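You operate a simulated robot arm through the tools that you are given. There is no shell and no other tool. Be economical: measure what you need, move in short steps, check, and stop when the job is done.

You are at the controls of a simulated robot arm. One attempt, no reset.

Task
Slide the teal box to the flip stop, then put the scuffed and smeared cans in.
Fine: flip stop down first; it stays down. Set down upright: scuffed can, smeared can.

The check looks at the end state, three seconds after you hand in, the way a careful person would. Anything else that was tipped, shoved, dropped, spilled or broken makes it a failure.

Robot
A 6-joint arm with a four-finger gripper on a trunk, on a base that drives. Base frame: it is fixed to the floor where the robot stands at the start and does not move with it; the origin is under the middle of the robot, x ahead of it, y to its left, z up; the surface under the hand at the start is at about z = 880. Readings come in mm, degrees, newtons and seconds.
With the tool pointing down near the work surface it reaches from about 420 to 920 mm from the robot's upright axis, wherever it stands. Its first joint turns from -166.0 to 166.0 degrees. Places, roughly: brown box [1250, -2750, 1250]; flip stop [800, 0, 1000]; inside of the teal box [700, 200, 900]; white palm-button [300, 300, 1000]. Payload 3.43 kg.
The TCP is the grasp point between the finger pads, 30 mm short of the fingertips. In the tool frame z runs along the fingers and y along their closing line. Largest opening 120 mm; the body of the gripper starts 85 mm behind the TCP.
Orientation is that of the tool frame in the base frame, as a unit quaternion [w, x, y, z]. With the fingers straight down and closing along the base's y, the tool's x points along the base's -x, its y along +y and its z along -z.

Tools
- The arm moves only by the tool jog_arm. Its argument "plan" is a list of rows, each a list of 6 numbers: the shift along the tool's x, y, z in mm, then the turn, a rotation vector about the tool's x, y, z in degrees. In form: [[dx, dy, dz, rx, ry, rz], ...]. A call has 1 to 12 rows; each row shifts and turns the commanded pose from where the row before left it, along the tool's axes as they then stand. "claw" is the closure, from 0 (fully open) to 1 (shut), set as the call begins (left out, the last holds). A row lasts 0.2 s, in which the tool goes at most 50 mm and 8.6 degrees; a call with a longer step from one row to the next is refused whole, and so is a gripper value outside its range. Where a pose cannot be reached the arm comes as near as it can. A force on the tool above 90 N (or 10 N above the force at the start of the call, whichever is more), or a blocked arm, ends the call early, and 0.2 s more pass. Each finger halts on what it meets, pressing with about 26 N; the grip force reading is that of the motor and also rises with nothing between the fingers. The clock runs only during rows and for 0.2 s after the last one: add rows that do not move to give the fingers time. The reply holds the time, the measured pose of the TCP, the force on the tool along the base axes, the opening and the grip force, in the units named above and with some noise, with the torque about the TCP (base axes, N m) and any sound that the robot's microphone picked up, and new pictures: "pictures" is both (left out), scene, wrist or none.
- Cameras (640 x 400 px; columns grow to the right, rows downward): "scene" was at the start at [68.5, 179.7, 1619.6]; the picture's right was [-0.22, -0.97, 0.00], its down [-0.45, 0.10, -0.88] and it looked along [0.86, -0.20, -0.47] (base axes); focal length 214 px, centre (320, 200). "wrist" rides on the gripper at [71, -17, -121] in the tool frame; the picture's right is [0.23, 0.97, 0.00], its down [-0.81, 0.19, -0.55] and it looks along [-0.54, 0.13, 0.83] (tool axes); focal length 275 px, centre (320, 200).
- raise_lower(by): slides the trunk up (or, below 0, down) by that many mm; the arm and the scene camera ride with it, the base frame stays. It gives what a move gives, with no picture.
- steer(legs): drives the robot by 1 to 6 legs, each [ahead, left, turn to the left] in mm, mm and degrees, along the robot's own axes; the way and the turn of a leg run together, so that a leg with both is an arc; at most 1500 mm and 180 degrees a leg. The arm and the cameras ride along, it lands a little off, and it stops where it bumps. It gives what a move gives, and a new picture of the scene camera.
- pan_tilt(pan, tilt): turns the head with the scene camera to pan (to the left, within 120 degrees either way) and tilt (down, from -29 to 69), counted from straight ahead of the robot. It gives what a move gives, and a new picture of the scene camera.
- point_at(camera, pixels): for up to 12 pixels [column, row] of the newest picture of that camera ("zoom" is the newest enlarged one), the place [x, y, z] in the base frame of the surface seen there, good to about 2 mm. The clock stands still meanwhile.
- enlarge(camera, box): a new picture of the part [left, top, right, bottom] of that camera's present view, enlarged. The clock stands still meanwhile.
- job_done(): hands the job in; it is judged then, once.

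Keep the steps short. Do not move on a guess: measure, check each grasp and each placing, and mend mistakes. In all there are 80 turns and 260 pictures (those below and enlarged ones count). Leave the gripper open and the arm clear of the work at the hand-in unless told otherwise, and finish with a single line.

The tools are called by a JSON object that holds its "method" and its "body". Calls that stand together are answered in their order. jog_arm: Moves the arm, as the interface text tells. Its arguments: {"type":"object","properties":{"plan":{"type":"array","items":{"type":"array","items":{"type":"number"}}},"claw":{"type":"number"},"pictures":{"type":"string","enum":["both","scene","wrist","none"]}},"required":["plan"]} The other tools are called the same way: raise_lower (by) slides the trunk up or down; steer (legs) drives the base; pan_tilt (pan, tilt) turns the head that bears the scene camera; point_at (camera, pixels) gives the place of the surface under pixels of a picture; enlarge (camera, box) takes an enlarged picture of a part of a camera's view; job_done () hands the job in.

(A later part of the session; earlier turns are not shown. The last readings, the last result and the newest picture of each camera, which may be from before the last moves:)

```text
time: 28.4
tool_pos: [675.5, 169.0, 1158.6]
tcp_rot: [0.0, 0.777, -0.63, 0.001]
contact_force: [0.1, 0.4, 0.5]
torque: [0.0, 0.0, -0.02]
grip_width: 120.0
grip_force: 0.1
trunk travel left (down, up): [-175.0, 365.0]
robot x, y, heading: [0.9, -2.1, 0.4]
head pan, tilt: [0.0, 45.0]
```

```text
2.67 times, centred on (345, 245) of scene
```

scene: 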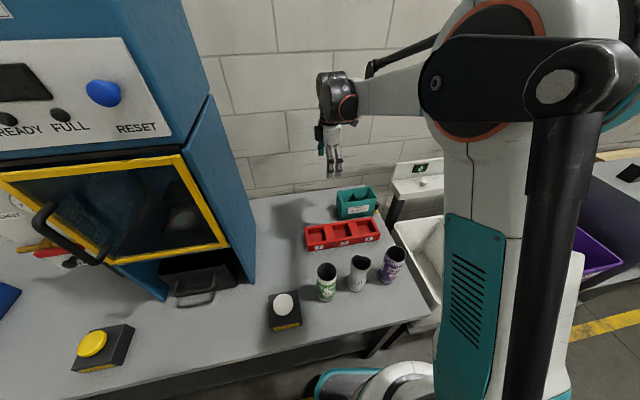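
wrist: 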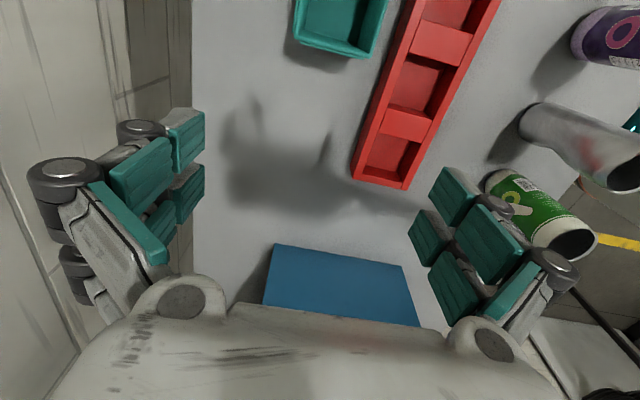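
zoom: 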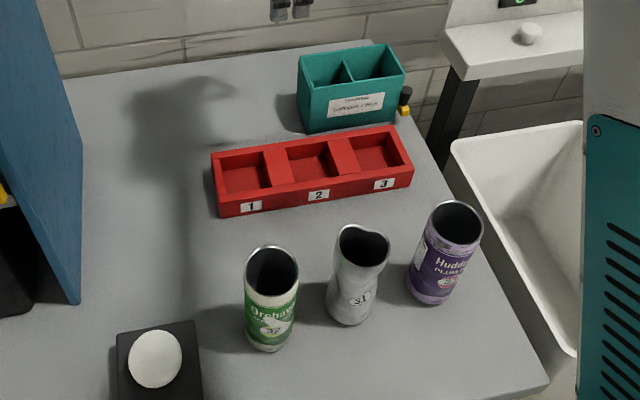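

In the wrist view the silver can shows a reddish mark on its far side. I'll zoom in before deciding which cans are which.

{"method": "enlarge", "body": {"camera": "wrist", "box": [510, 80, 640, 210]}}

{"method": "enlarge", "body": {"camera": "wrist", "box": [470, 160, 610, 270]}}

{"method": "enlarge", "body": {"camera": "wrist", "box": [560, 0, 640, 80]}}

```text
3.08 times, centred on (575, 145) of wrist
```

zoom: 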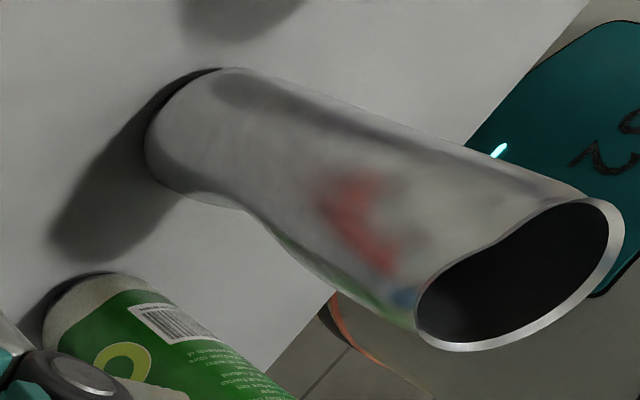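

```text
3.64 times, centred on (540, 215) of wrist
```

zoom: 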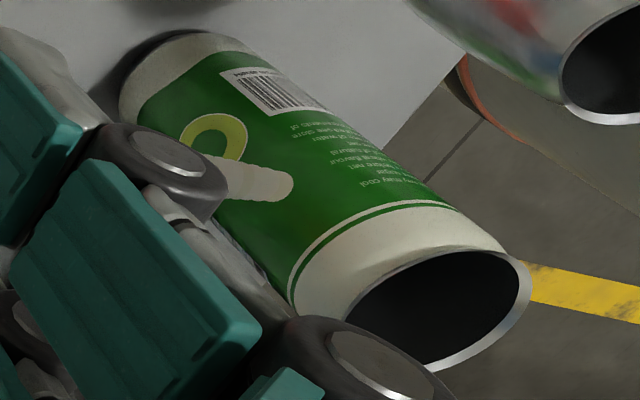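

```text
5.00 times, centred on (600, 40) of wrist
```

zoom: 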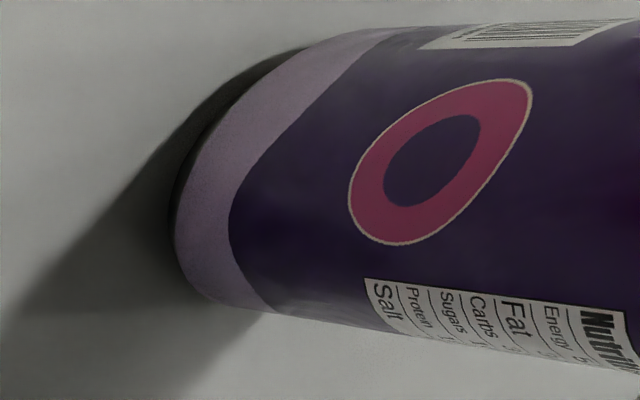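

The silver can's colours are reflections of the red tray and its neighbours, so it is only dented. Green 32 carries the pale smear strokes and purple 33 the scuffs. Now I'll measure the can rims and the box compartments.

{"method": "enlarge", "body": {"camera": "scene", "box": [310, 235, 410, 310]}}

{"method": "enlarge", "body": {"camera": "scene", "box": [325, 180, 390, 225]}}

```text
5.33 times, centred on (360, 272) of scene
```

zoom: 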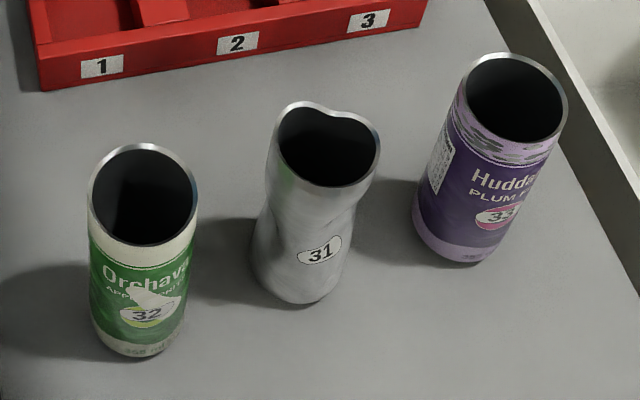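

```text
8.89 times, centred on (358, 202) of scene
```

zoom: 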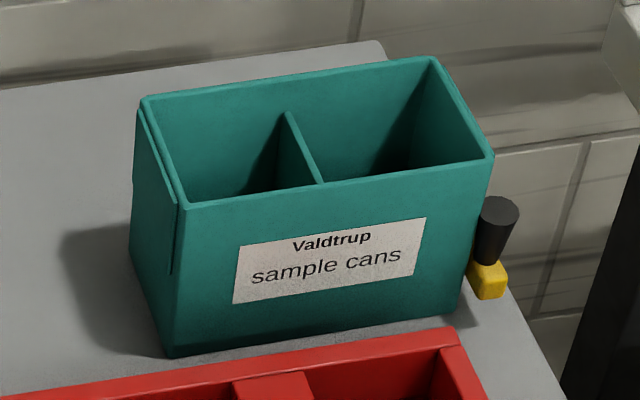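

{"method": "point_at", "body": {"camera": "zoom", "pixels": [[184, 204], [490, 155], [146, 100], [433, 60], [287, 115], [321, 182], [200, 180], [355, 165], [470, 140], [290, 160], [225, 130], [380, 100]]}}

{"method": "enlarge", "body": {"camera": "scene", "box": [310, 235, 410, 310]}}

{"method": "point_at", "body": {"camera": "zoom", "pixels": [[92, 183], [195, 200], [143, 147], [150, 243], [468, 80], [566, 98], [515, 55], [512, 141], [455, 261], [142, 355], [415, 225], [500, 240]]}}

{"method": "point_at", "body": {"camera": "zoom", "pixels": [[90, 310], [183, 330], [450, 200], [525, 190], [90, 250], [193, 260], [278, 135], [378, 155], [320, 105], [325, 185]]}}

```text
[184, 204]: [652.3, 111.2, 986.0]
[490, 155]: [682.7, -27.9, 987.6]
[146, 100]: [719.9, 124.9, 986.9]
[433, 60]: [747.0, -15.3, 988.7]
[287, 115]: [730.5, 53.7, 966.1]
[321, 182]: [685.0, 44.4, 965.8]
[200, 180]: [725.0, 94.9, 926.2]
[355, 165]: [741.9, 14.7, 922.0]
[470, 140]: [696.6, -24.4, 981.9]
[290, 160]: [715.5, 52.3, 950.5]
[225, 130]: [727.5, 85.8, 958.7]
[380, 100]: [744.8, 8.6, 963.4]
```

```text
5.33 times, centred on (360, 272) of scene
```

zoom: 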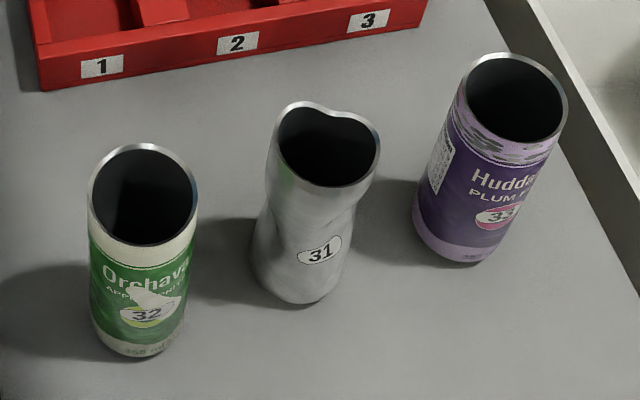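

```text
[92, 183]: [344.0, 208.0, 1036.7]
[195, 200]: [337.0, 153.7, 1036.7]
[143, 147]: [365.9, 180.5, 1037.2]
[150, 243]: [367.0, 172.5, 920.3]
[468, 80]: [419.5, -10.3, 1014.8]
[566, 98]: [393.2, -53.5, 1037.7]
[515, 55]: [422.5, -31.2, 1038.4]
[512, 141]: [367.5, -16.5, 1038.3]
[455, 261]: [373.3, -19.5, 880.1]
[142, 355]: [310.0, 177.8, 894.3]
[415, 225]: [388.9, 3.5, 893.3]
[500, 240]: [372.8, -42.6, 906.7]
```

```text
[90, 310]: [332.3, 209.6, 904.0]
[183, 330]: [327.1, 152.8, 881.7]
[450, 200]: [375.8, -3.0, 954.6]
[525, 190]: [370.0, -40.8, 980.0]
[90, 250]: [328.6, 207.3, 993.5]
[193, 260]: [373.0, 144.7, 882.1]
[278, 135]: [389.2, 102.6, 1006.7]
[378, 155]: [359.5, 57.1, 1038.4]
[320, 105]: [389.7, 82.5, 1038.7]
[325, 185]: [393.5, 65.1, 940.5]
```

The cans are 157 mm tall (top z=1038) and about 56 mm across. Green is centred near (339,181) and purple near (395,-25), both too close to the axis for a downward reach. I'll back the base 150 mm, after looking behind on both sides.

{"method": "pan_tilt", "body": {"pan": 120, "tilt": 50}}

{"method": "pan_tilt", "body": {"pan": -120, "tilt": 50}}

{"method": "pan_tilt", "body": {"pan": 0, "tilt": 50}}

```text
time: 30.4
tool_pos: [675.6, 169.4, 1158.2]
tcp_rot: [-0.001, 0.777, -0.629, 0.001]
contact_force: [0.3, -0.6, 0.6]
torque: [-0.01, -0.04, 0.0]
grip_width: 120.2
grip_force: 0.0
trunk travel left (down, up): [-175.0, 365.0]
robot x, y, heading: [-0.3, 2.6, -0.2]
head pan, tilt: [120.0, 50.0]
```

scene: 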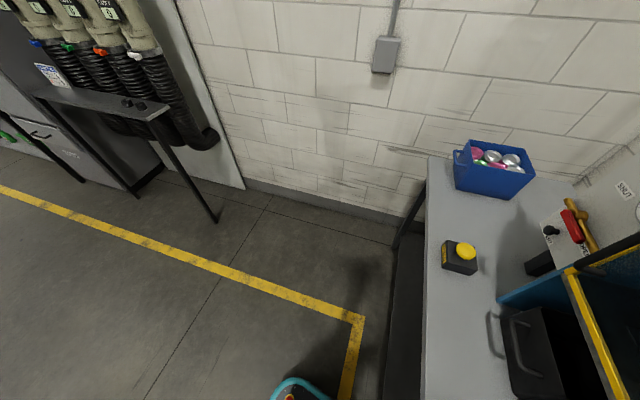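

```text
time: 33.8
tool_pos: [675.7, 170.1, 1159.0]
tcp_rot: [-0.001, 0.777, -0.63, 0.001]
contact_force: [-0.7, 0.4, -0.4]
torque: [0.01, 0.0, 0.0]
grip_width: 119.6
grip_force: 0.1
trunk travel left (down, up): [-175.0, 365.0]
robot x, y, heading: [-0.1, 2.5, 0.2]
head pan, tilt: [-120.0, 50.0]
```

scene: 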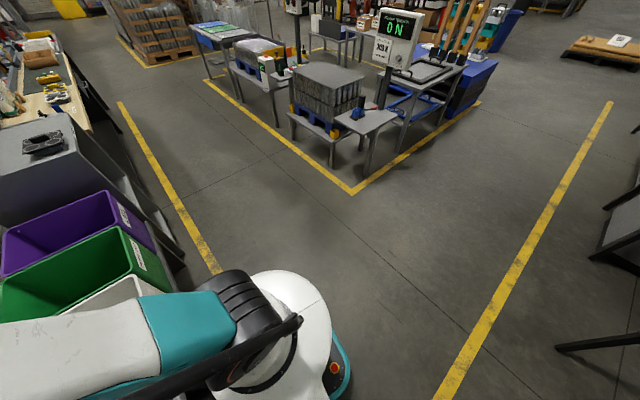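

```text
time: 35.8
tool_pos: [676.4, 170.0, 1157.9]
tcp_rot: [0.0, 0.777, -0.629, 0.001]
contact_force: [-0.2, -0.1, -0.5]
torque: [0.02, -0.04, -0.01]
grip_width: 119.8
grip_force: 0.1
trunk travel left (down, up): [-175.0, 365.0]
robot x, y, heading: [2.6, 1.5, 0.0]
head pan, tilt: [0.0, 50.0]
```

scene: 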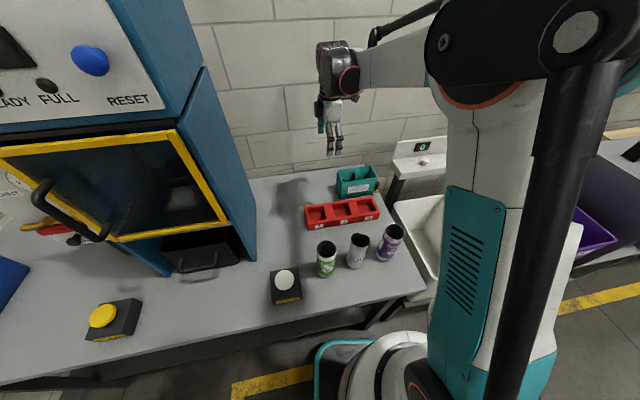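

The floor behind is clear. Driving back 150 mm; the fingertips at z≈1128 pass well above the cans at 1038.

{"method": "steer", "body": {"legs": [[-150, 0, 0]]}}

```text
time: 37.1
tool_pos: [525.5, 171.7, 1158.2]
tcp_rot: [-0.001, 0.778, -0.629, 0.001]
contact_force: [-0.1, 1.6, 0.0]
torque: [0.02, -0.02, -0.03]
grip_width: 120.1
grip_force: 0.1
trunk travel left (down, up): [-175.0, 365.0]
robot x, y, heading: [-150.2, -5.0, 0.0]
head pan, tilt: [0.0, 50.0]
```

scene: 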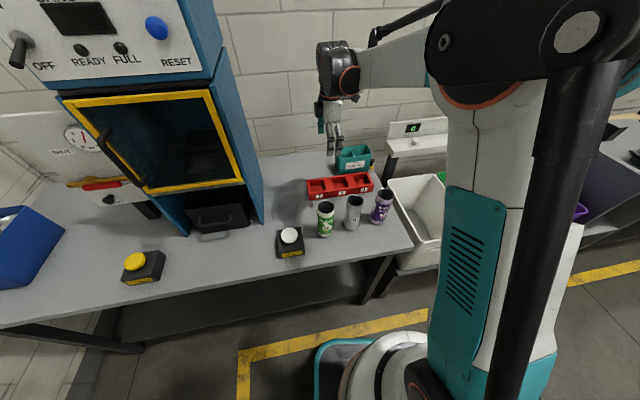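

Moving the open gripper above the scuffed purple can at (395,-25), staying high.

{"method": "jog_arm", "body": {"plan": [[27.5, 28.1, 0, 0, 0, 0], [27.5, 28.1, 0, 0, 0, 0], [27.5, 28.1, 0, 0, 0, 0], [27.5, 28.1, 0, 0, 0, 0], [27.5, 28.1, 0, 0, 0, 0], [27.8, 28, 0, 0, 0, 0], [0, 0, 0, 0, 0, 0]]}}

{"method": "enlarge", "body": {"camera": "scene", "box": [300, 150, 420, 250]}}

```text
time: 38.7
tool_pos: [396.2, -25.5, 1157.7]
tcp_rot: [-0.001, 0.778, -0.628, 0.001]
contact_force: [-0.3, 0.2, -0.1]
torque: [0.0, 0.01, 0.01]
grip_width: 120.2
grip_force: 0.0
trunk travel left (down, up): [-175.0, 365.0]
robot x, y, heading: [-151.7, 2.8, 0.2]
head pan, tilt: [0.0, 50.0]
```

scene: 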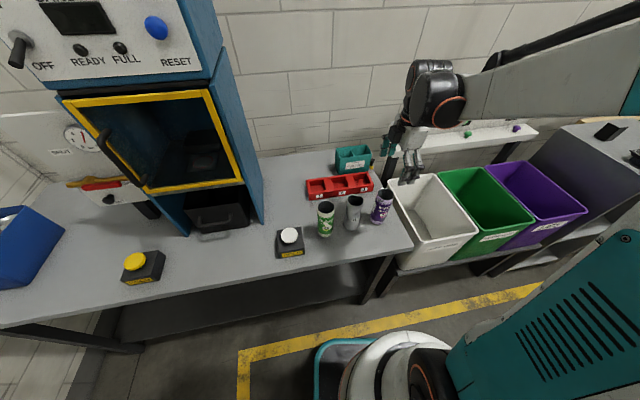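
wrist: 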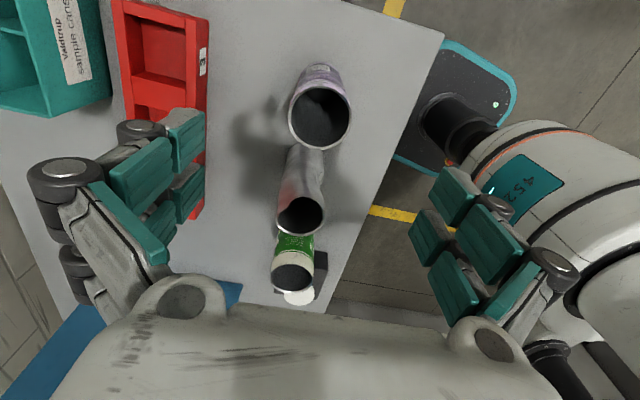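

```text
4.00 times, centred on (360, 200) of scene
```

zoom: 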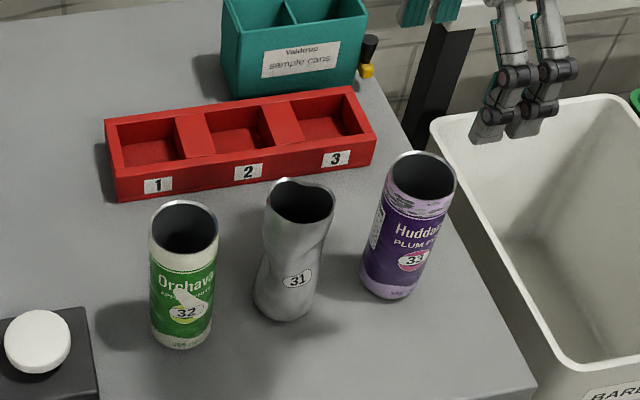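

Refining the purple can's rim position from the wrist view.

{"method": "point_at", "body": {"camera": "wrist", "pixels": [[290, 118], [349, 122], [319, 148], [318, 89], [278, 277], [313, 277], [294, 290], [293, 264]]}}

```text
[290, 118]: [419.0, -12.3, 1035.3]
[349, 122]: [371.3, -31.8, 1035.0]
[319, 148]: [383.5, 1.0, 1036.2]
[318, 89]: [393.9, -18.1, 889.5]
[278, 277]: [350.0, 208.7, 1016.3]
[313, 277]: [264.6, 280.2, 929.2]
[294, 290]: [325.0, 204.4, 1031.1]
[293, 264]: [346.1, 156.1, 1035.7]
```

The can centre is about (395,-23), and the hand is over it within 2 mm. I'll descend to TCP z=1020 and close.

{"method": "jog_arm", "body": {"plan": [[-1, 0, 35, 0, 0, 0], [-1, 0, 35, 0, 0, 0], [0, 0, 35, 0, 0, 0], [0, 0, 33, 0, 0, 0], [0, 0, 0, 0, 0, 0]], "pictures": "wrist"}}

```text
time: 39.9
tool_pos: [395.8, -25.2, 1018.9]
tcp_rot: [0.0, 0.778, -0.628, 0.001]
contact_force: [-0.7, 0.0, -0.2]
torque: [-0.01, -0.01, 0.0]
grip_width: 120.2
grip_force: 0.0
trunk travel left (down, up): [-175.0, 365.0]
robot x, y, heading: [-146.4, -3.5, 0.0]
head pan, tilt: [0.0, 50.0]
```

wrist: 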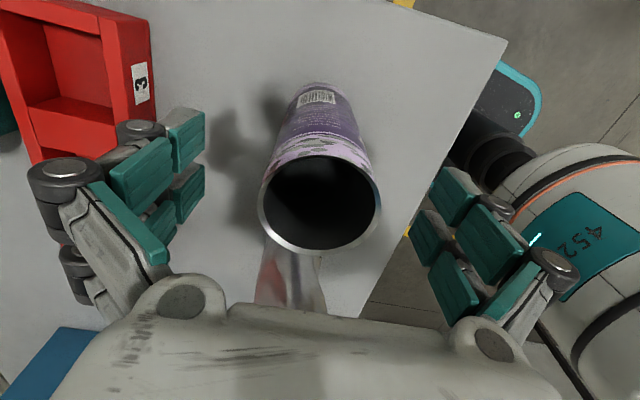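

{"method": "point_at", "body": {"camera": "wrist", "pixels": [[260, 205], [380, 205], [315, 252], [321, 159]]}}

```text
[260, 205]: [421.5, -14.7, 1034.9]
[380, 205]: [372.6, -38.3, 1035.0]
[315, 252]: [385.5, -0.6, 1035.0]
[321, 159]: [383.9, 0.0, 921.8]
```

The centre is about (397,-26), so it is well aligned. Closing.

{"method": "jog_arm", "body": {"plan": [[0, 0, 0, 0, 0, 0], [0, 0, 0, 0, 0, 0], [0, 0, 0, 0, 0, 0], [0, 0, 0, 0, 0, 0]], "claw": 1, "pictures": "wrist"}}

```text
time: 40.9
tool_pos: [396.4, -26.0, 1018.7]
tcp_rot: [0.0, 0.778, -0.629, 0.0]
contact_force: [1.6, 0.9, 2.9]
torque: [0.03, -0.1, 0.01]
grip_width: 54.4
grip_force: 26.0
trunk travel left (down, up): [-175.0, 365.0]
robot x, y, heading: [-151.3, 2.5, 0.1]
head pan, tilt: [0.0, 50.0]
```

wrist: 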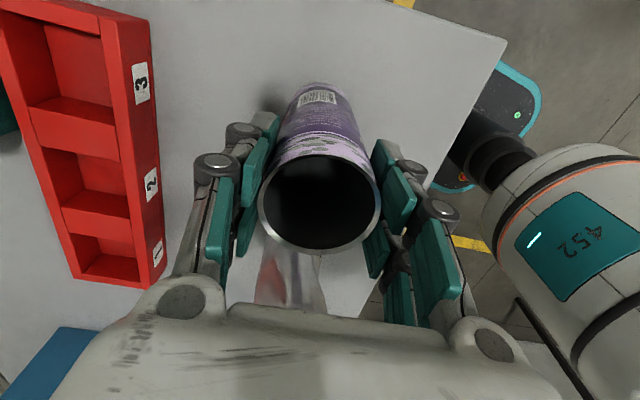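

Held at 54.4 mm. Lifting 150 mm.

{"method": "jog_arm", "body": {"plan": [[0, 0, -20, 0, 0, 0], [0, 0, -30, 0, 0, 0], [0, 0, -35, 0, 0, 0], [0, 0, -35, 0, 0, 0], [0, 0, -30, 0, 0, 0], [0, 0, 0, 0, 0, 0]]}}

{"method": "enlarge", "body": {"camera": "scene", "box": [300, 110, 450, 250]}}

```text
time: 42.3
tool_pos: [398.3, -25.9, 1169.3]
tcp_rot: [-0.001, 0.778, -0.628, 0.0]
contact_force: [0.4, 0.0, -0.1]
torque: [0.01, -0.01, 0.0]
grip_width: 54.5
grip_force: 25.7
trunk travel left (down, up): [-175.0, 365.0]
robot x, y, heading: [-151.5, -0.5, 0.3]
head pan, tilt: [0.0, 50.0]
```

scene: 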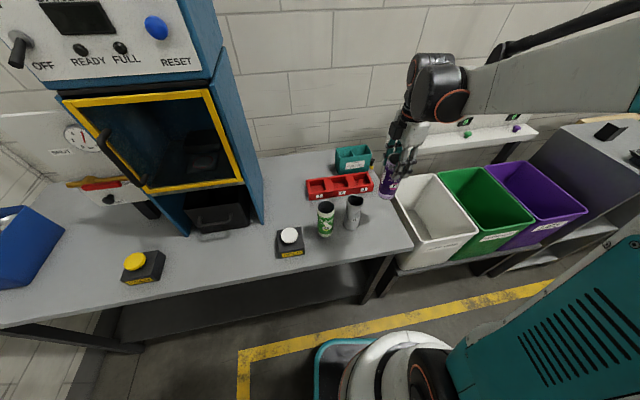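
wrist: 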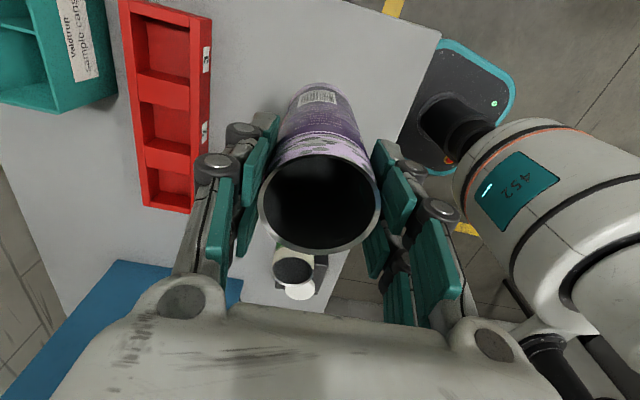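

```text
2.86 times, centred on (375, 180) of scene
```

zoom: 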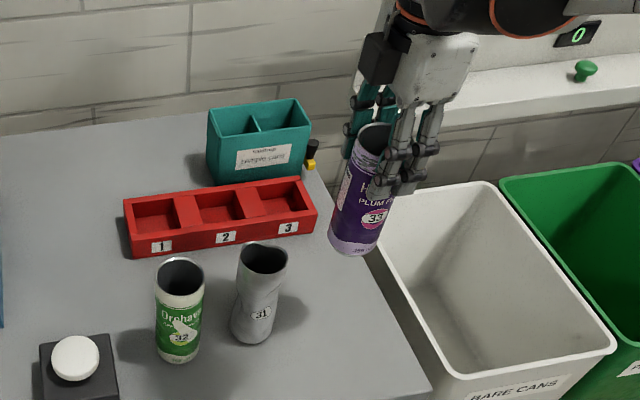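

The can hangs upright. Before moving over the box, I'll measure the inner edges of its right compartment precisely.

{"method": "enlarge", "body": {"camera": "scene", "box": [328, 138, 380, 180]}}

```text
9.52 times, centred on (354, 159) of scene
```

zoom: 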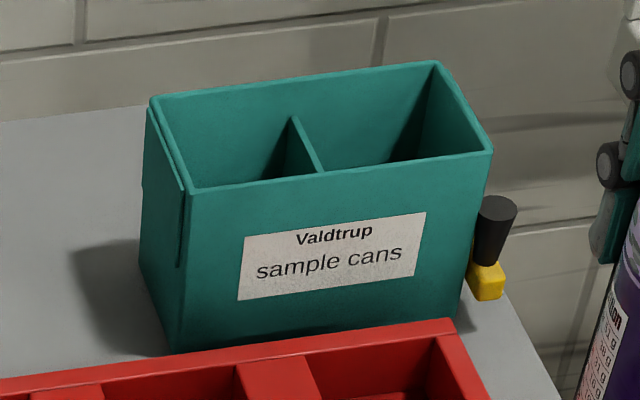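

{"method": "point_at", "body": {"camera": "zoom", "pixels": [[435, 70], [482, 150], [300, 85], [400, 66], [380, 165], [270, 180], [292, 119], [316, 165], [165, 105], [196, 185], [455, 112], [175, 140]]}}

{"method": "point_at", "body": {"camera": "zoom", "pixels": [[380, 100], [230, 130], [450, 130], [305, 145], [180, 145], [490, 150], [380, 169], [156, 99]]}}

```text
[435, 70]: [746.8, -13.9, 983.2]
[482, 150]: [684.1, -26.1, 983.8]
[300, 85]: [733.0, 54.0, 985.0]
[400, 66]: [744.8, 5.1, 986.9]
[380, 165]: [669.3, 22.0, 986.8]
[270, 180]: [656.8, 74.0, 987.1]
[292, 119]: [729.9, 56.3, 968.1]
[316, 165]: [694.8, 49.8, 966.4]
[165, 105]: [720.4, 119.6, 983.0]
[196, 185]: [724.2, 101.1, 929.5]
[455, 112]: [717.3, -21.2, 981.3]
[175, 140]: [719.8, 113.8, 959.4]
```

```text
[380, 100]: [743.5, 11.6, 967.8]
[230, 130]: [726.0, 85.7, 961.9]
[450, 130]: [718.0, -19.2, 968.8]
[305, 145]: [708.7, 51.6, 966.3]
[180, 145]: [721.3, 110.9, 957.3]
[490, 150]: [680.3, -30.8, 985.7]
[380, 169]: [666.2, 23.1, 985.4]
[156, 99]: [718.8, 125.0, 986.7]
```

The right compartment spans u 104–174 and v 660–728, so its centre is about (707.8,14.0). I'll carry the can over it with its bottom at z≈1031, above the rim at 987.

{"method": "jog_arm", "body": {"plan": [[3.3, -38.9, 0, 0, 0, 0], [3.3, -38.9, 0, 0, 0, 0], [3.3, -38.9, 0, 0, 0, 0], [3.3, -38.9, 0, 0, 0, 0], [3.3, -38.9, 0, 0, 0, 0], [3.3, -38.9, 0, 0, 0, 0], [3.3, -38.9, 0, 0, 0, 0], [3.3, -38.9, 0, 0, 0, 0], [0, 0, 0, 0, 0, 0], [0, 0, 0, 0, 0, 0]]}}

{"method": "enlarge", "body": {"camera": "scene", "box": [310, 110, 400, 190]}}

```text
time: 44.5
tool_pos: [705.3, 16.2, 1173.6]
tcp_rot: [-0.002, 0.777, -0.629, 0.0]
contact_force: [0.6, 0.3, 1.0]
torque: [0.0, -0.06, -0.01]
grip_width: 54.4
grip_force: 26.1
trunk travel left (down, up): [-175.0, 365.0]
robot x, y, heading: [-150.2, -3.2, 0.1]
head pan, tilt: [0.0, 50.0]
```

scene: 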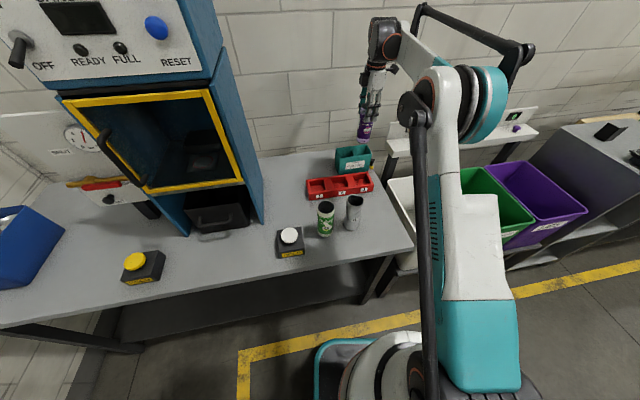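
wrist: 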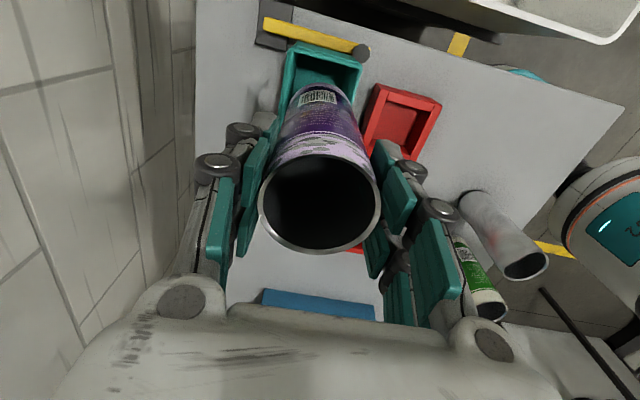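

```text
5.00 times, centred on (355, 150) of scene
```

zoom: 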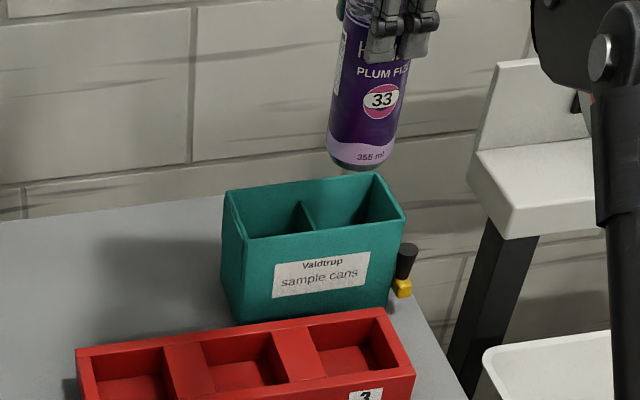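

The TCP is about 3 mm off. I'll correct it and descend so the can bottom is just above the rim, then check.

{"method": "jog_arm", "body": {"plan": [[2.7, -2, 0, 0, 0, 0], [0, 0, 18, 0, 0, 0], [0, 0, 18, 0, 0, 0], [0, 0, 0, 0, 0, 0], [0, 0, 0, 0, 0, 0]]}}

{"method": "enlarge", "body": {"camera": "scene", "box": [325, 120, 385, 180]}}

{"method": "enlarge", "body": {"camera": "wrist", "box": [240, 10, 400, 110]}}

```text
time: 45.7
tool_pos: [710.2, 12.9, 1136.7]
tcp_rot: [0.0, 0.778, -0.629, 0.0]
contact_force: [-0.6, 0.1, -1.0]
torque: [-0.01, -0.04, 0.04]
grip_width: 54.5
grip_force: 26.2
trunk travel left (down, up): [-175.0, 365.0]
robot x, y, heading: [-152.2, -2.2, -0.2]
head pan, tilt: [0.0, 50.0]
```

scene: 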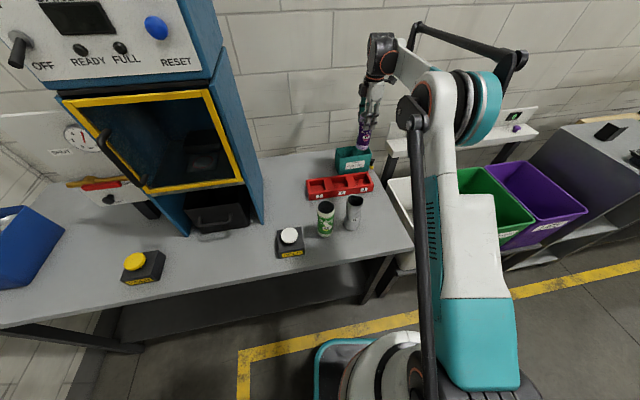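
wrist: 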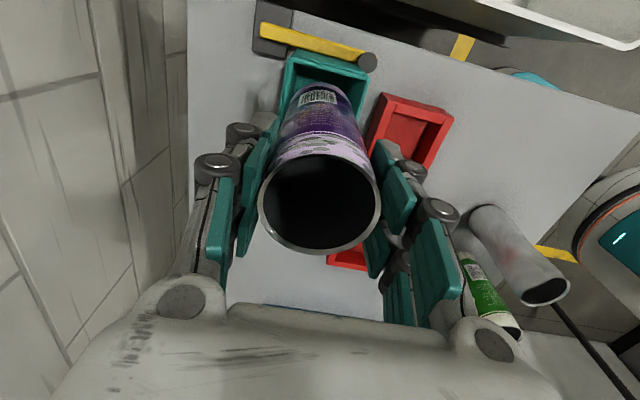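

```text
6.67 times, centred on (355, 150) of scene
```

zoom: 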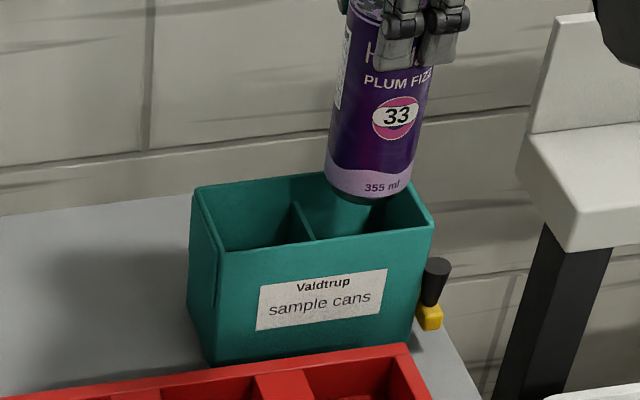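

```text
4.00 times, centred on (320, 60) of wrist
```

zoom: 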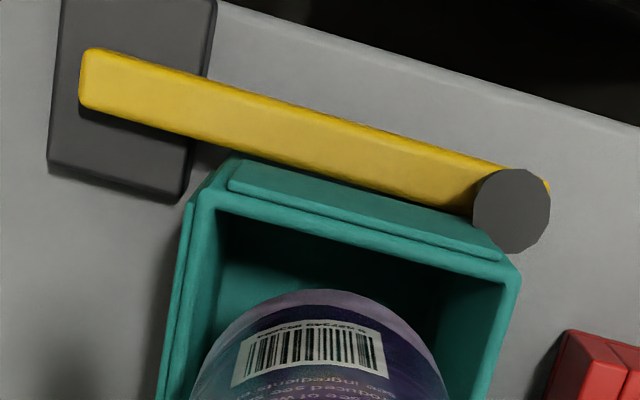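

The box's right lip rests against the lever. I'll measure the can bottom against the compartment in the scene view.

{"method": "enlarge", "body": {"camera": "scene", "box": [325, 120, 385, 180]}}

{"method": "point_at", "body": {"camera": "zoom", "pixels": [[330, 170], [368, 190], [408, 175], [345, 182], [395, 185], [331, 150], [416, 150], [350, 120], [372, 120], [300, 225], [360, 250], [420, 190]]}}

```text
6.67 times, centred on (355, 150) of scene
```

zoom: 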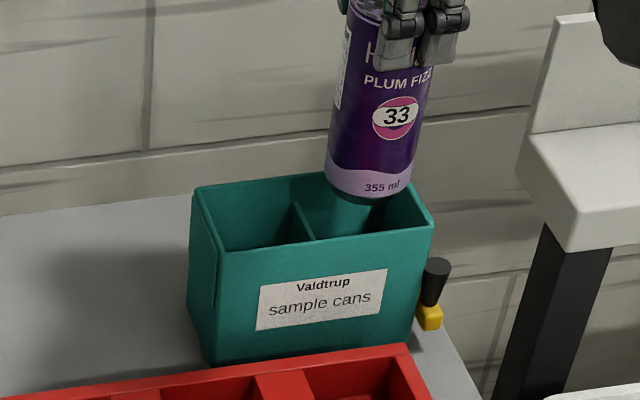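

```text
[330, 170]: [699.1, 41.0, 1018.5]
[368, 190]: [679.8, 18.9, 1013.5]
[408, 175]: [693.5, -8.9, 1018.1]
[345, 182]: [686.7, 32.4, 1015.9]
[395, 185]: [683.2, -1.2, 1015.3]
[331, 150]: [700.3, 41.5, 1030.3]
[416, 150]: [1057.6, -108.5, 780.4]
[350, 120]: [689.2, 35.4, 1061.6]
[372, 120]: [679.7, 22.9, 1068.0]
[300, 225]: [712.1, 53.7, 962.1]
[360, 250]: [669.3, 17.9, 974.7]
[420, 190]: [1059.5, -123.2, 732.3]
```

The can's axis is about (708,14.5), right on the compartment centre. Lowering it in 10 mm steps.

{"method": "jog_arm", "body": {"plan": [[0, 0, 10, 0, 0, 0], [0, 0, 10, 0, 0, 0], [0, 0, 10, 0, 0, 0], [0, 0, 10, 0, 0, 0], [0, 0, 10, 0, 0, 0], [0, 0, 10, 0, 0, 0]], "pictures": "wrist"}}

```text
time: 47.1
tool_pos: [707.6, 13.7, 1074.6]
tcp_rot: [-0.001, 0.778, -0.629, 0.001]
contact_force: [0.8, -1.1, -0.4]
torque: [-0.03, -0.01, 0.01]
grip_width: 54.4
grip_force: 26.4
trunk travel left (down, up): [-175.0, 365.0]
robot x, y, heading: [-151.5, 3.8, -0.2]
head pan, tilt: [0.0, 50.0]
```

wrist: 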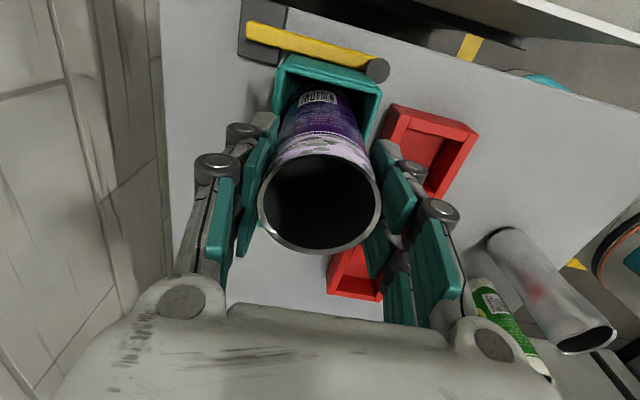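

No contact force, and the can has entered the compartment. Continuing, slowing near the floor (about TCP z=1023).

{"method": "jog_arm", "body": {"plan": [[0, 0, 10, 0, 0, 0], [0, 0, 10, 0, 0, 0], [0, 0, 10, 0, 0, 0], [0, 0, 8, 0, 0, 0], [0, 0, 4, 0, 0, 0], [0, 0, 3, 0, 0, 0]], "pictures": "both"}}

{"method": "enlarge", "body": {"camera": "scene", "box": [325, 120, 385, 180]}}

```text
time: 48.5
tool_pos: [708.0, 13.9, 1030.1]
tcp_rot: [0.0, 0.777, -0.629, 0.001]
contact_force: [0.0, -0.6, 0.4]
torque: [-0.04, -0.02, 0.0]
grip_width: 54.5
grip_force: 25.8
trunk travel left (down, up): [-175.0, 365.0]
robot x, y, heading: [-151.3, 0.1, -0.0]
head pan, tilt: [0.0, 50.0]
```

scene: 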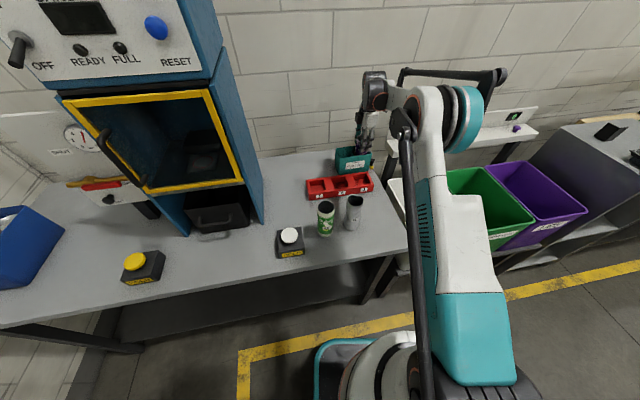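
wrist: 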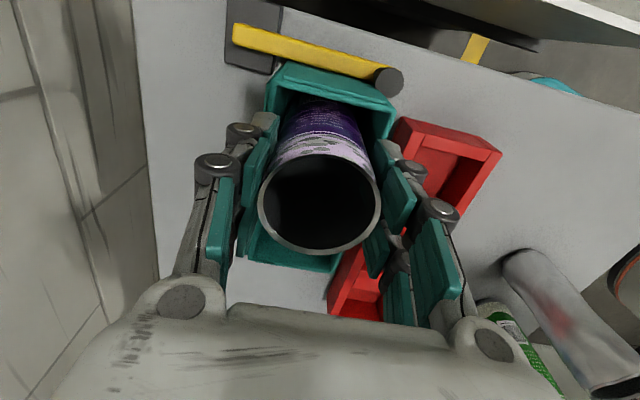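

```text
6.67 times, centred on (355, 150) of scene
```

zoom: 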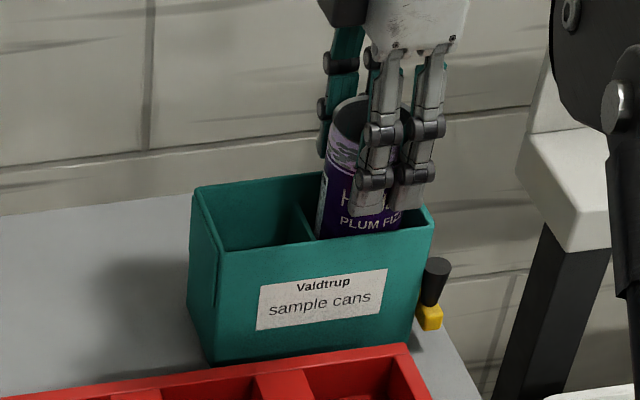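

Lowering the last few millimetres in 1.5 mm steps, watching for floor contact.

{"method": "jog_arm", "body": {"plan": [[0, 0, 1.5, 0, 0, 0], [0, 0, 1.5, 0, 0, 0], [0, 0, 1.5, 0, 0, 0], [0, 0, 1.0, 0, 0, 0]], "pictures": "none"}}

```text
time: 49.5
tool_pos: [707.6, 11.5, 1023.7]
tcp_rot: [-0.001, 0.778, -0.628, 0.001]
contact_force: [-0.7, -0.7, -0.1]
torque: [-0.01, 0.03, 0.01]
grip_width: 54.0
grip_force: 26.1
trunk travel left (down, up): [-175.0, 365.0]
robot x, y, heading: [-147.5, -1.2, 0.3]
head pan, tilt: [0.0, 50.0]
```

{"method": "jog_arm", "body": {"plan": [[0, 0, 1, 0, 0, 0], [0, 0, 1, 0, 0, 0]], "pictures": "none"}}

```text
time: 50.1
tool_pos: [706.8, 13.1, 1022.8]
tcp_rot: [-0.001, 0.778, -0.628, 0.001]
contact_force: [4.9, 0.2, 15.9]
torque: [-0.05, -0.28, 0.01]
grip_width: 54.4
grip_force: 26.2
trunk travel left (down, up): [-175.0, 365.0]
robot x, y, heading: [-146.5, 1.3, 0.0]
head pan, tilt: [0.0, 50.0]
```

Floor contact at 16 N, as predicted for z≈1023. Releasing gently, then rising straight up.

{"method": "jog_arm", "body": {"plan": [[0, 0, -1, 0, 0, 0], [0, 0, 0, 0, 0, 0], [0, 0, 0, 0, 0, 0]], "claw": 0.25, "pictures": "wrist"}}

{"method": "jog_arm", "body": {"plan": [[0, 0, -15, 0, 0, 0], [0, 0, -30, 0, 0, 0], [0, 0, -40, 0, 0, 0], [0, 0, -45, 0, 0, 0], [0, 0, -30, 0, 0, 0], [0, 0, 0, 0, 0, 0]]}}

{"method": "enlarge", "body": {"camera": "scene", "box": [325, 120, 385, 180]}}

```text
time: 50.9
tool_pos: [707.9, 12.5, 1022.7]
tcp_rot: [-0.001, 0.778, -0.628, 0.001]
contact_force: [0.8, -0.3, 0.2]
torque: [-0.02, -0.01, -0.01]
grip_width: 90.0
grip_force: 0.0
trunk travel left (down, up): [-175.0, 365.0]
robot x, y, heading: [-147.3, 3.5, -0.1]
head pan, tilt: [0.0, 50.0]
```

wrist: 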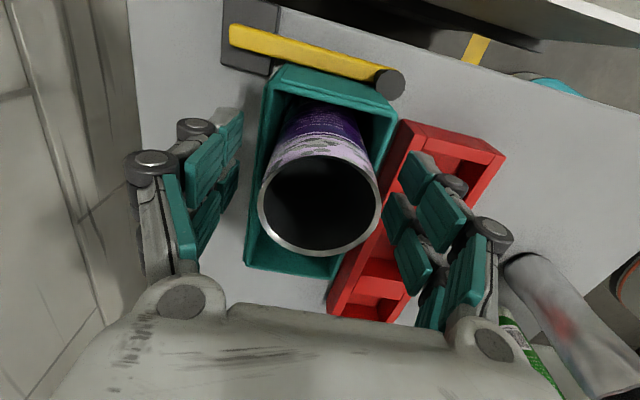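

```text
time: 52.3
tool_pos: [710.1, 13.4, 1182.9]
tcp_rot: [-0.001, 0.778, -0.628, 0.0]
contact_force: [0.9, 0.0, 0.4]
torque: [0.04, -0.03, 0.0]
grip_width: 89.9
grip_force: 0.1
trunk travel left (down, up): [-175.0, 365.0]
robot x, y, heading: [-153.0, -1.4, 0.3]
head pan, tilt: [0.0, 50.0]
```

scene: 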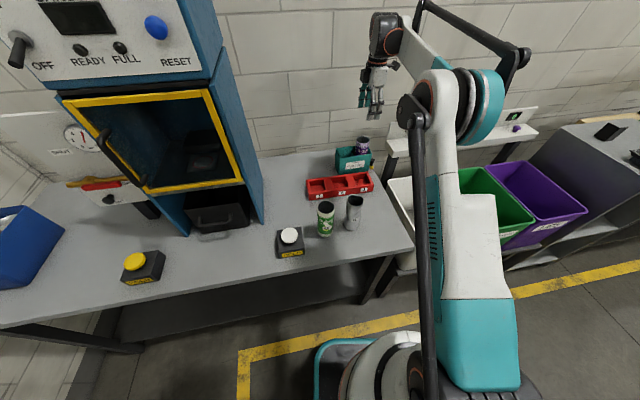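
wrist: 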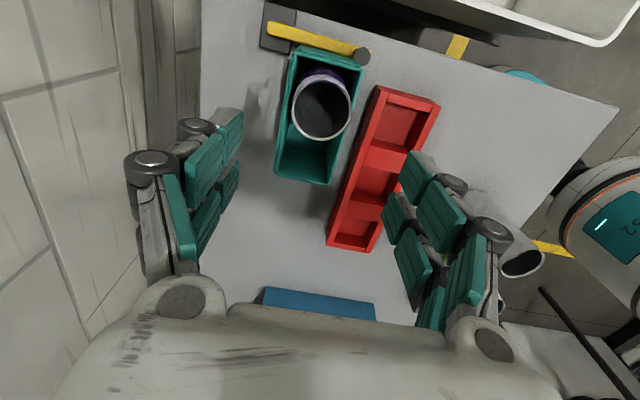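

```text
6.67 times, centred on (355, 150) of scene
```

zoom: 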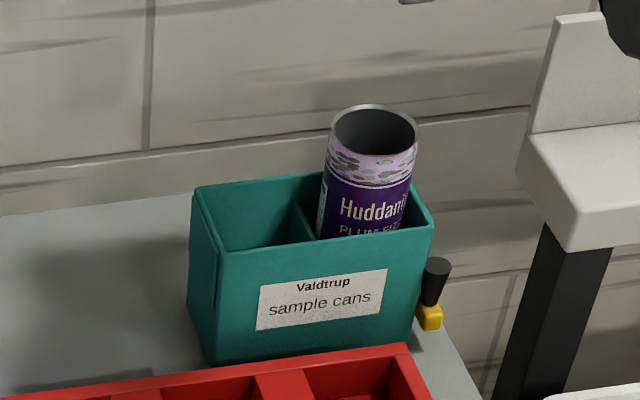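

The scuffed can stands upright in the right compartment. Next is the smeared green can near (339,181): I'll move over it high and open fully.

{"method": "jog_arm", "body": {"plan": [[-26.8, 36.2, 0, 0, 0, 0], [-26.8, 36.2, 0, 0, 0, 0], [-26.8, 36.2, 0, 0, 0, 0], [-26.8, 36.2, 0, 0, 0, 0], [-26.8, 36.2, 0, 0, 0, 0], [-26.8, 36.2, 0, 0, 0, 0], [-26.8, 36.2, 0, 0, 0, 0], [-26.8, 36.2, 0, 0, 0, 0], [-26.8, 36.2, 0, 0, 0, 0], [0, 0, 25, 0, 0, 0], [0, 0, 0, 0, 0, 0]], "claw": 0}}

```text
time: 54.7
tool_pos: [340.2, 181.8, 1160.3]
tcp_rot: [0.0, 0.779, -0.628, 0.0]
contact_force: [0.7, 0.3, 0.6]
torque: [-0.03, 0.06, -0.01]
grip_width: 120.2
grip_force: 0.0
trunk travel left (down, up): [-175.0, 365.0]
robot x, y, heading: [-148.6, -0.4, 0.0]
head pan, tilt: [0.0, 50.0]
```

scene: 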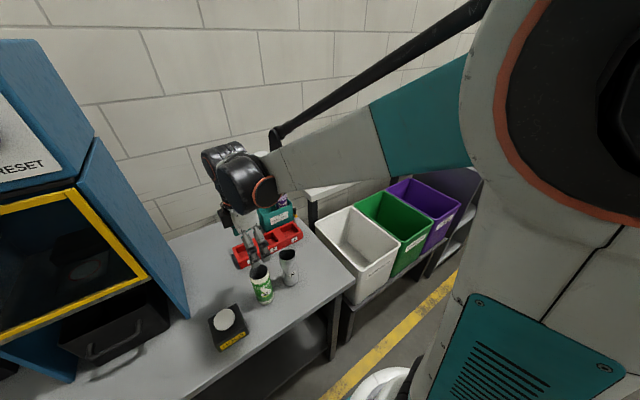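
wrist: 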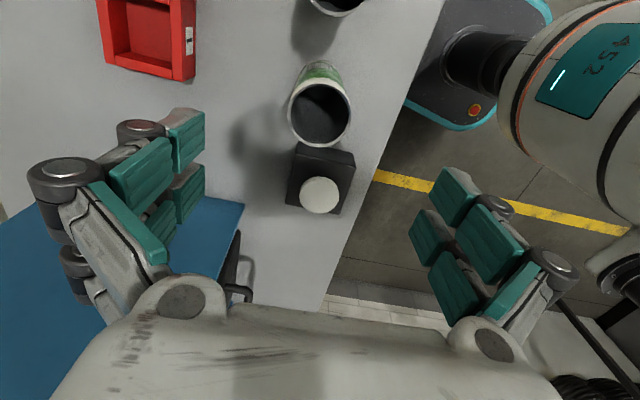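

{"method": "point_at", "body": {"camera": "wrist", "pixels": [[290, 115], [349, 116], [318, 146], [323, 190]]}}

```text
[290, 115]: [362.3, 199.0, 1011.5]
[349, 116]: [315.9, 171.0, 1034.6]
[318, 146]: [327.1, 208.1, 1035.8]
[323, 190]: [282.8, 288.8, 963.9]
```

The green can's centre is about (340,183), aligned within 2 mm. Descending to TCP z of about 1019.

{"method": "jog_arm", "body": {"plan": [[-1, 0, 36, 0, 0, 0], [0, 0, 36, 0, 0, 0], [0, 0, 36, 0, 0, 0], [0, 0, 33, 0, 0, 0], [0, 0, 0, 0, 0, 0]], "pictures": "wrist"}}

{"method": "point_at", "body": {"camera": "wrist", "pixels": [[260, 205], [379, 205], [317, 253]]}}

```text
time: 55.9
tool_pos: [339.9, 182.8, 1016.7]
tcp_rot: [-0.001, 0.778, -0.628, 0.001]
contact_force: [0.2, -0.9, -0.1]
torque: [-0.03, 0.03, -0.02]
grip_width: 120.2
grip_force: 0.1
trunk travel left (down, up): [-175.0, 365.0]
robot x, y, heading: [-150.3, -3.6, 0.1]
head pan, tilt: [0.0, 50.0]
```

wrist: 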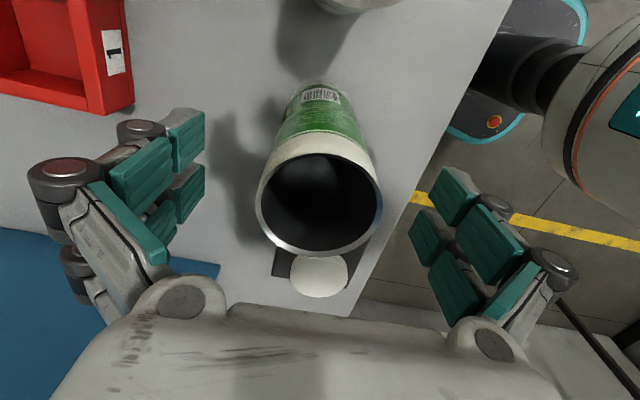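

```text
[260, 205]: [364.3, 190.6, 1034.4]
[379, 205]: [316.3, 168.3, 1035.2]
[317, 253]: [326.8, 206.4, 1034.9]
```

Centred. Raising 2 mm for rim clearance later, then closing.

{"method": "jog_arm", "body": {"plan": [[0, 0, -2, 0, 0, 0], [0, 0, 0, 0, 0, 0], [0, 0, 0, 0, 0, 0], [0, 0, 0, 0, 0, 0]], "claw": 1, "pictures": "none"}}

{"method": "jog_arm", "body": {"plan": [[0, 0, -20, 0, 0, 0], [0, 0, -30, 0, 0, 0], [0, 0, -35, 0, 0, 0], [0, 0, -35, 0, 0, 0], [0, 0, -35, 0, 0, 0], [0, 0, 0, 0, 0, 0]]}}

```text
time: 56.9
tool_pos: [338.9, 182.8, 1018.8]
tcp_rot: [-0.001, 0.778, -0.629, 0.0]
contact_force: [0.8, 0.5, 4.8]
torque: [0.02, -0.01, -0.04]
grip_width: 54.8
grip_force: 26.1
trunk travel left (down, up): [-175.0, 365.0]
robot x, y, heading: [-148.3, 1.7, 0.3]
head pan, tilt: [0.0, 50.0]
```

```text
time: 58.3
tool_pos: [339.9, 182.7, 1175.5]
tcp_rot: [-0.002, 0.778, -0.628, 0.001]
contact_force: [0.0, -0.5, 0.6]
torque: [0.01, -0.03, 0.01]
grip_width: 54.7
grip_force: 25.9
trunk travel left (down, up): [-175.0, 365.0]
robot x, y, heading: [-146.5, 0.2, 0.1]
head pan, tilt: [0.0, 50.0]
```

scene: 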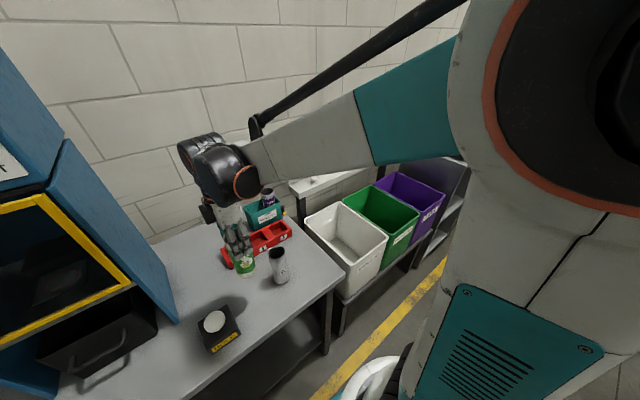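
wrist: 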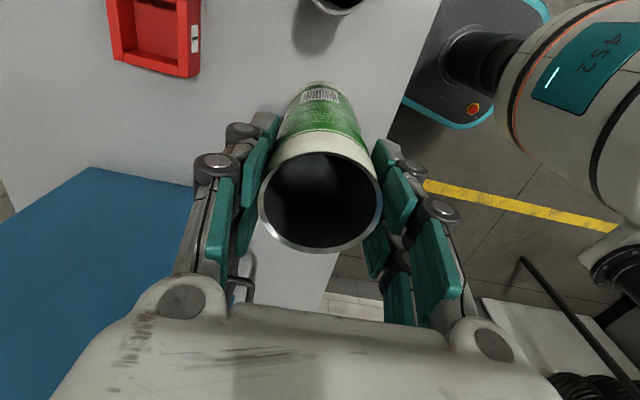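

Held at 54.7 mm and lifted. Carrying it over the left compartment, whose centre is about (692.4,83.3), slightly higher so it clears the purple can's top.

{"method": "jog_arm", "body": {"plan": [[0, 0, -25, 0, 0, 0], [19.03, -35.94, 0, 0, 0, 0], [19.03, -35.94, 0, 0, 0, 0], [19.03, -35.94, 0, 0, 0, 0], [19.03, -35.94, 0, 0, 0, 0], [19.03, -35.94, 0, 0, 0, 0], [19.03, -35.94, 0, 0, 0, 0], [19.03, -35.94, 0, 0, 0, 0], [19.03, -35.94, 0, 0, 0, 0], [19.03, -35.94, 0, 0, 0, 0], [0, 0, 0, 0, 0, 0], [0, 0, 0, 0, 0, 0]]}}

{"method": "enlarge", "body": {"camera": "wrist", "box": [220, 20, 420, 170]}}

{"method": "enlarge", "body": {"camera": "scene", "box": [310, 90, 400, 190]}}

```text
time: 60.9
tool_pos: [692.8, 81.8, 1196.6]
tcp_rot: [0.0, 0.777, -0.629, 0.001]
contact_force: [-0.6, 0.0, 0.1]
torque: [-0.04, -0.01, -0.01]
grip_width: 54.2
grip_force: 25.6
trunk travel left (down, up): [-175.0, 365.0]
robot x, y, heading: [-149.4, -0.2, 0.4]
head pan, tilt: [0.0, 50.0]
```

scene: 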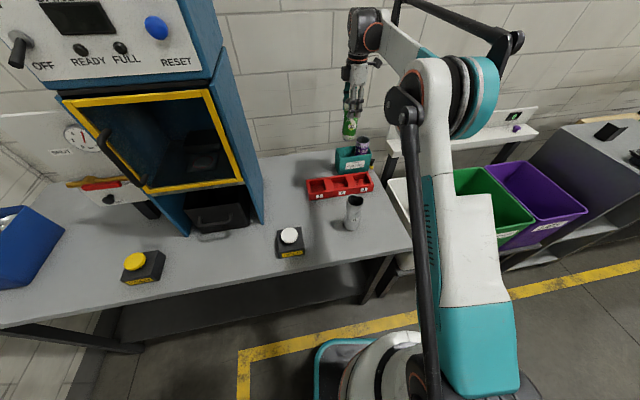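
wrist: 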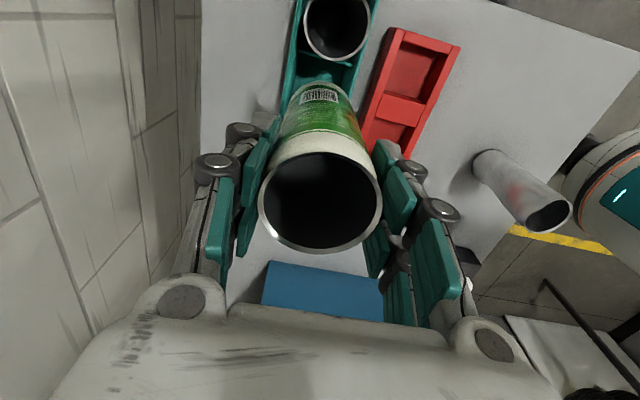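

```text
2.67 times, centred on (320, 95) of wrist
```

zoom: 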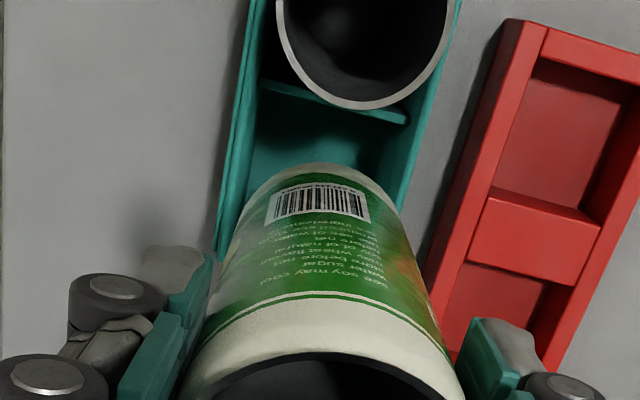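

```text
4.00 times, centred on (355, 140) of scene
```

zoom: 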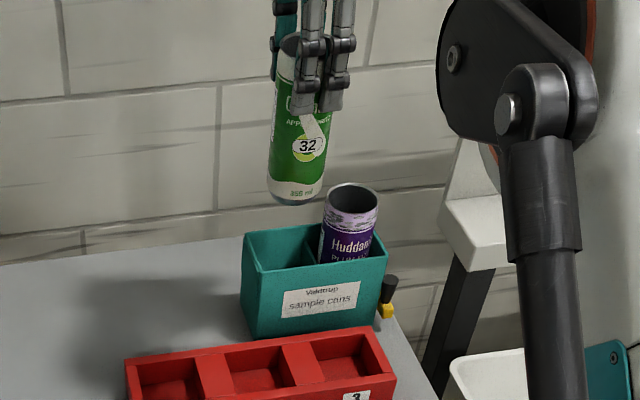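

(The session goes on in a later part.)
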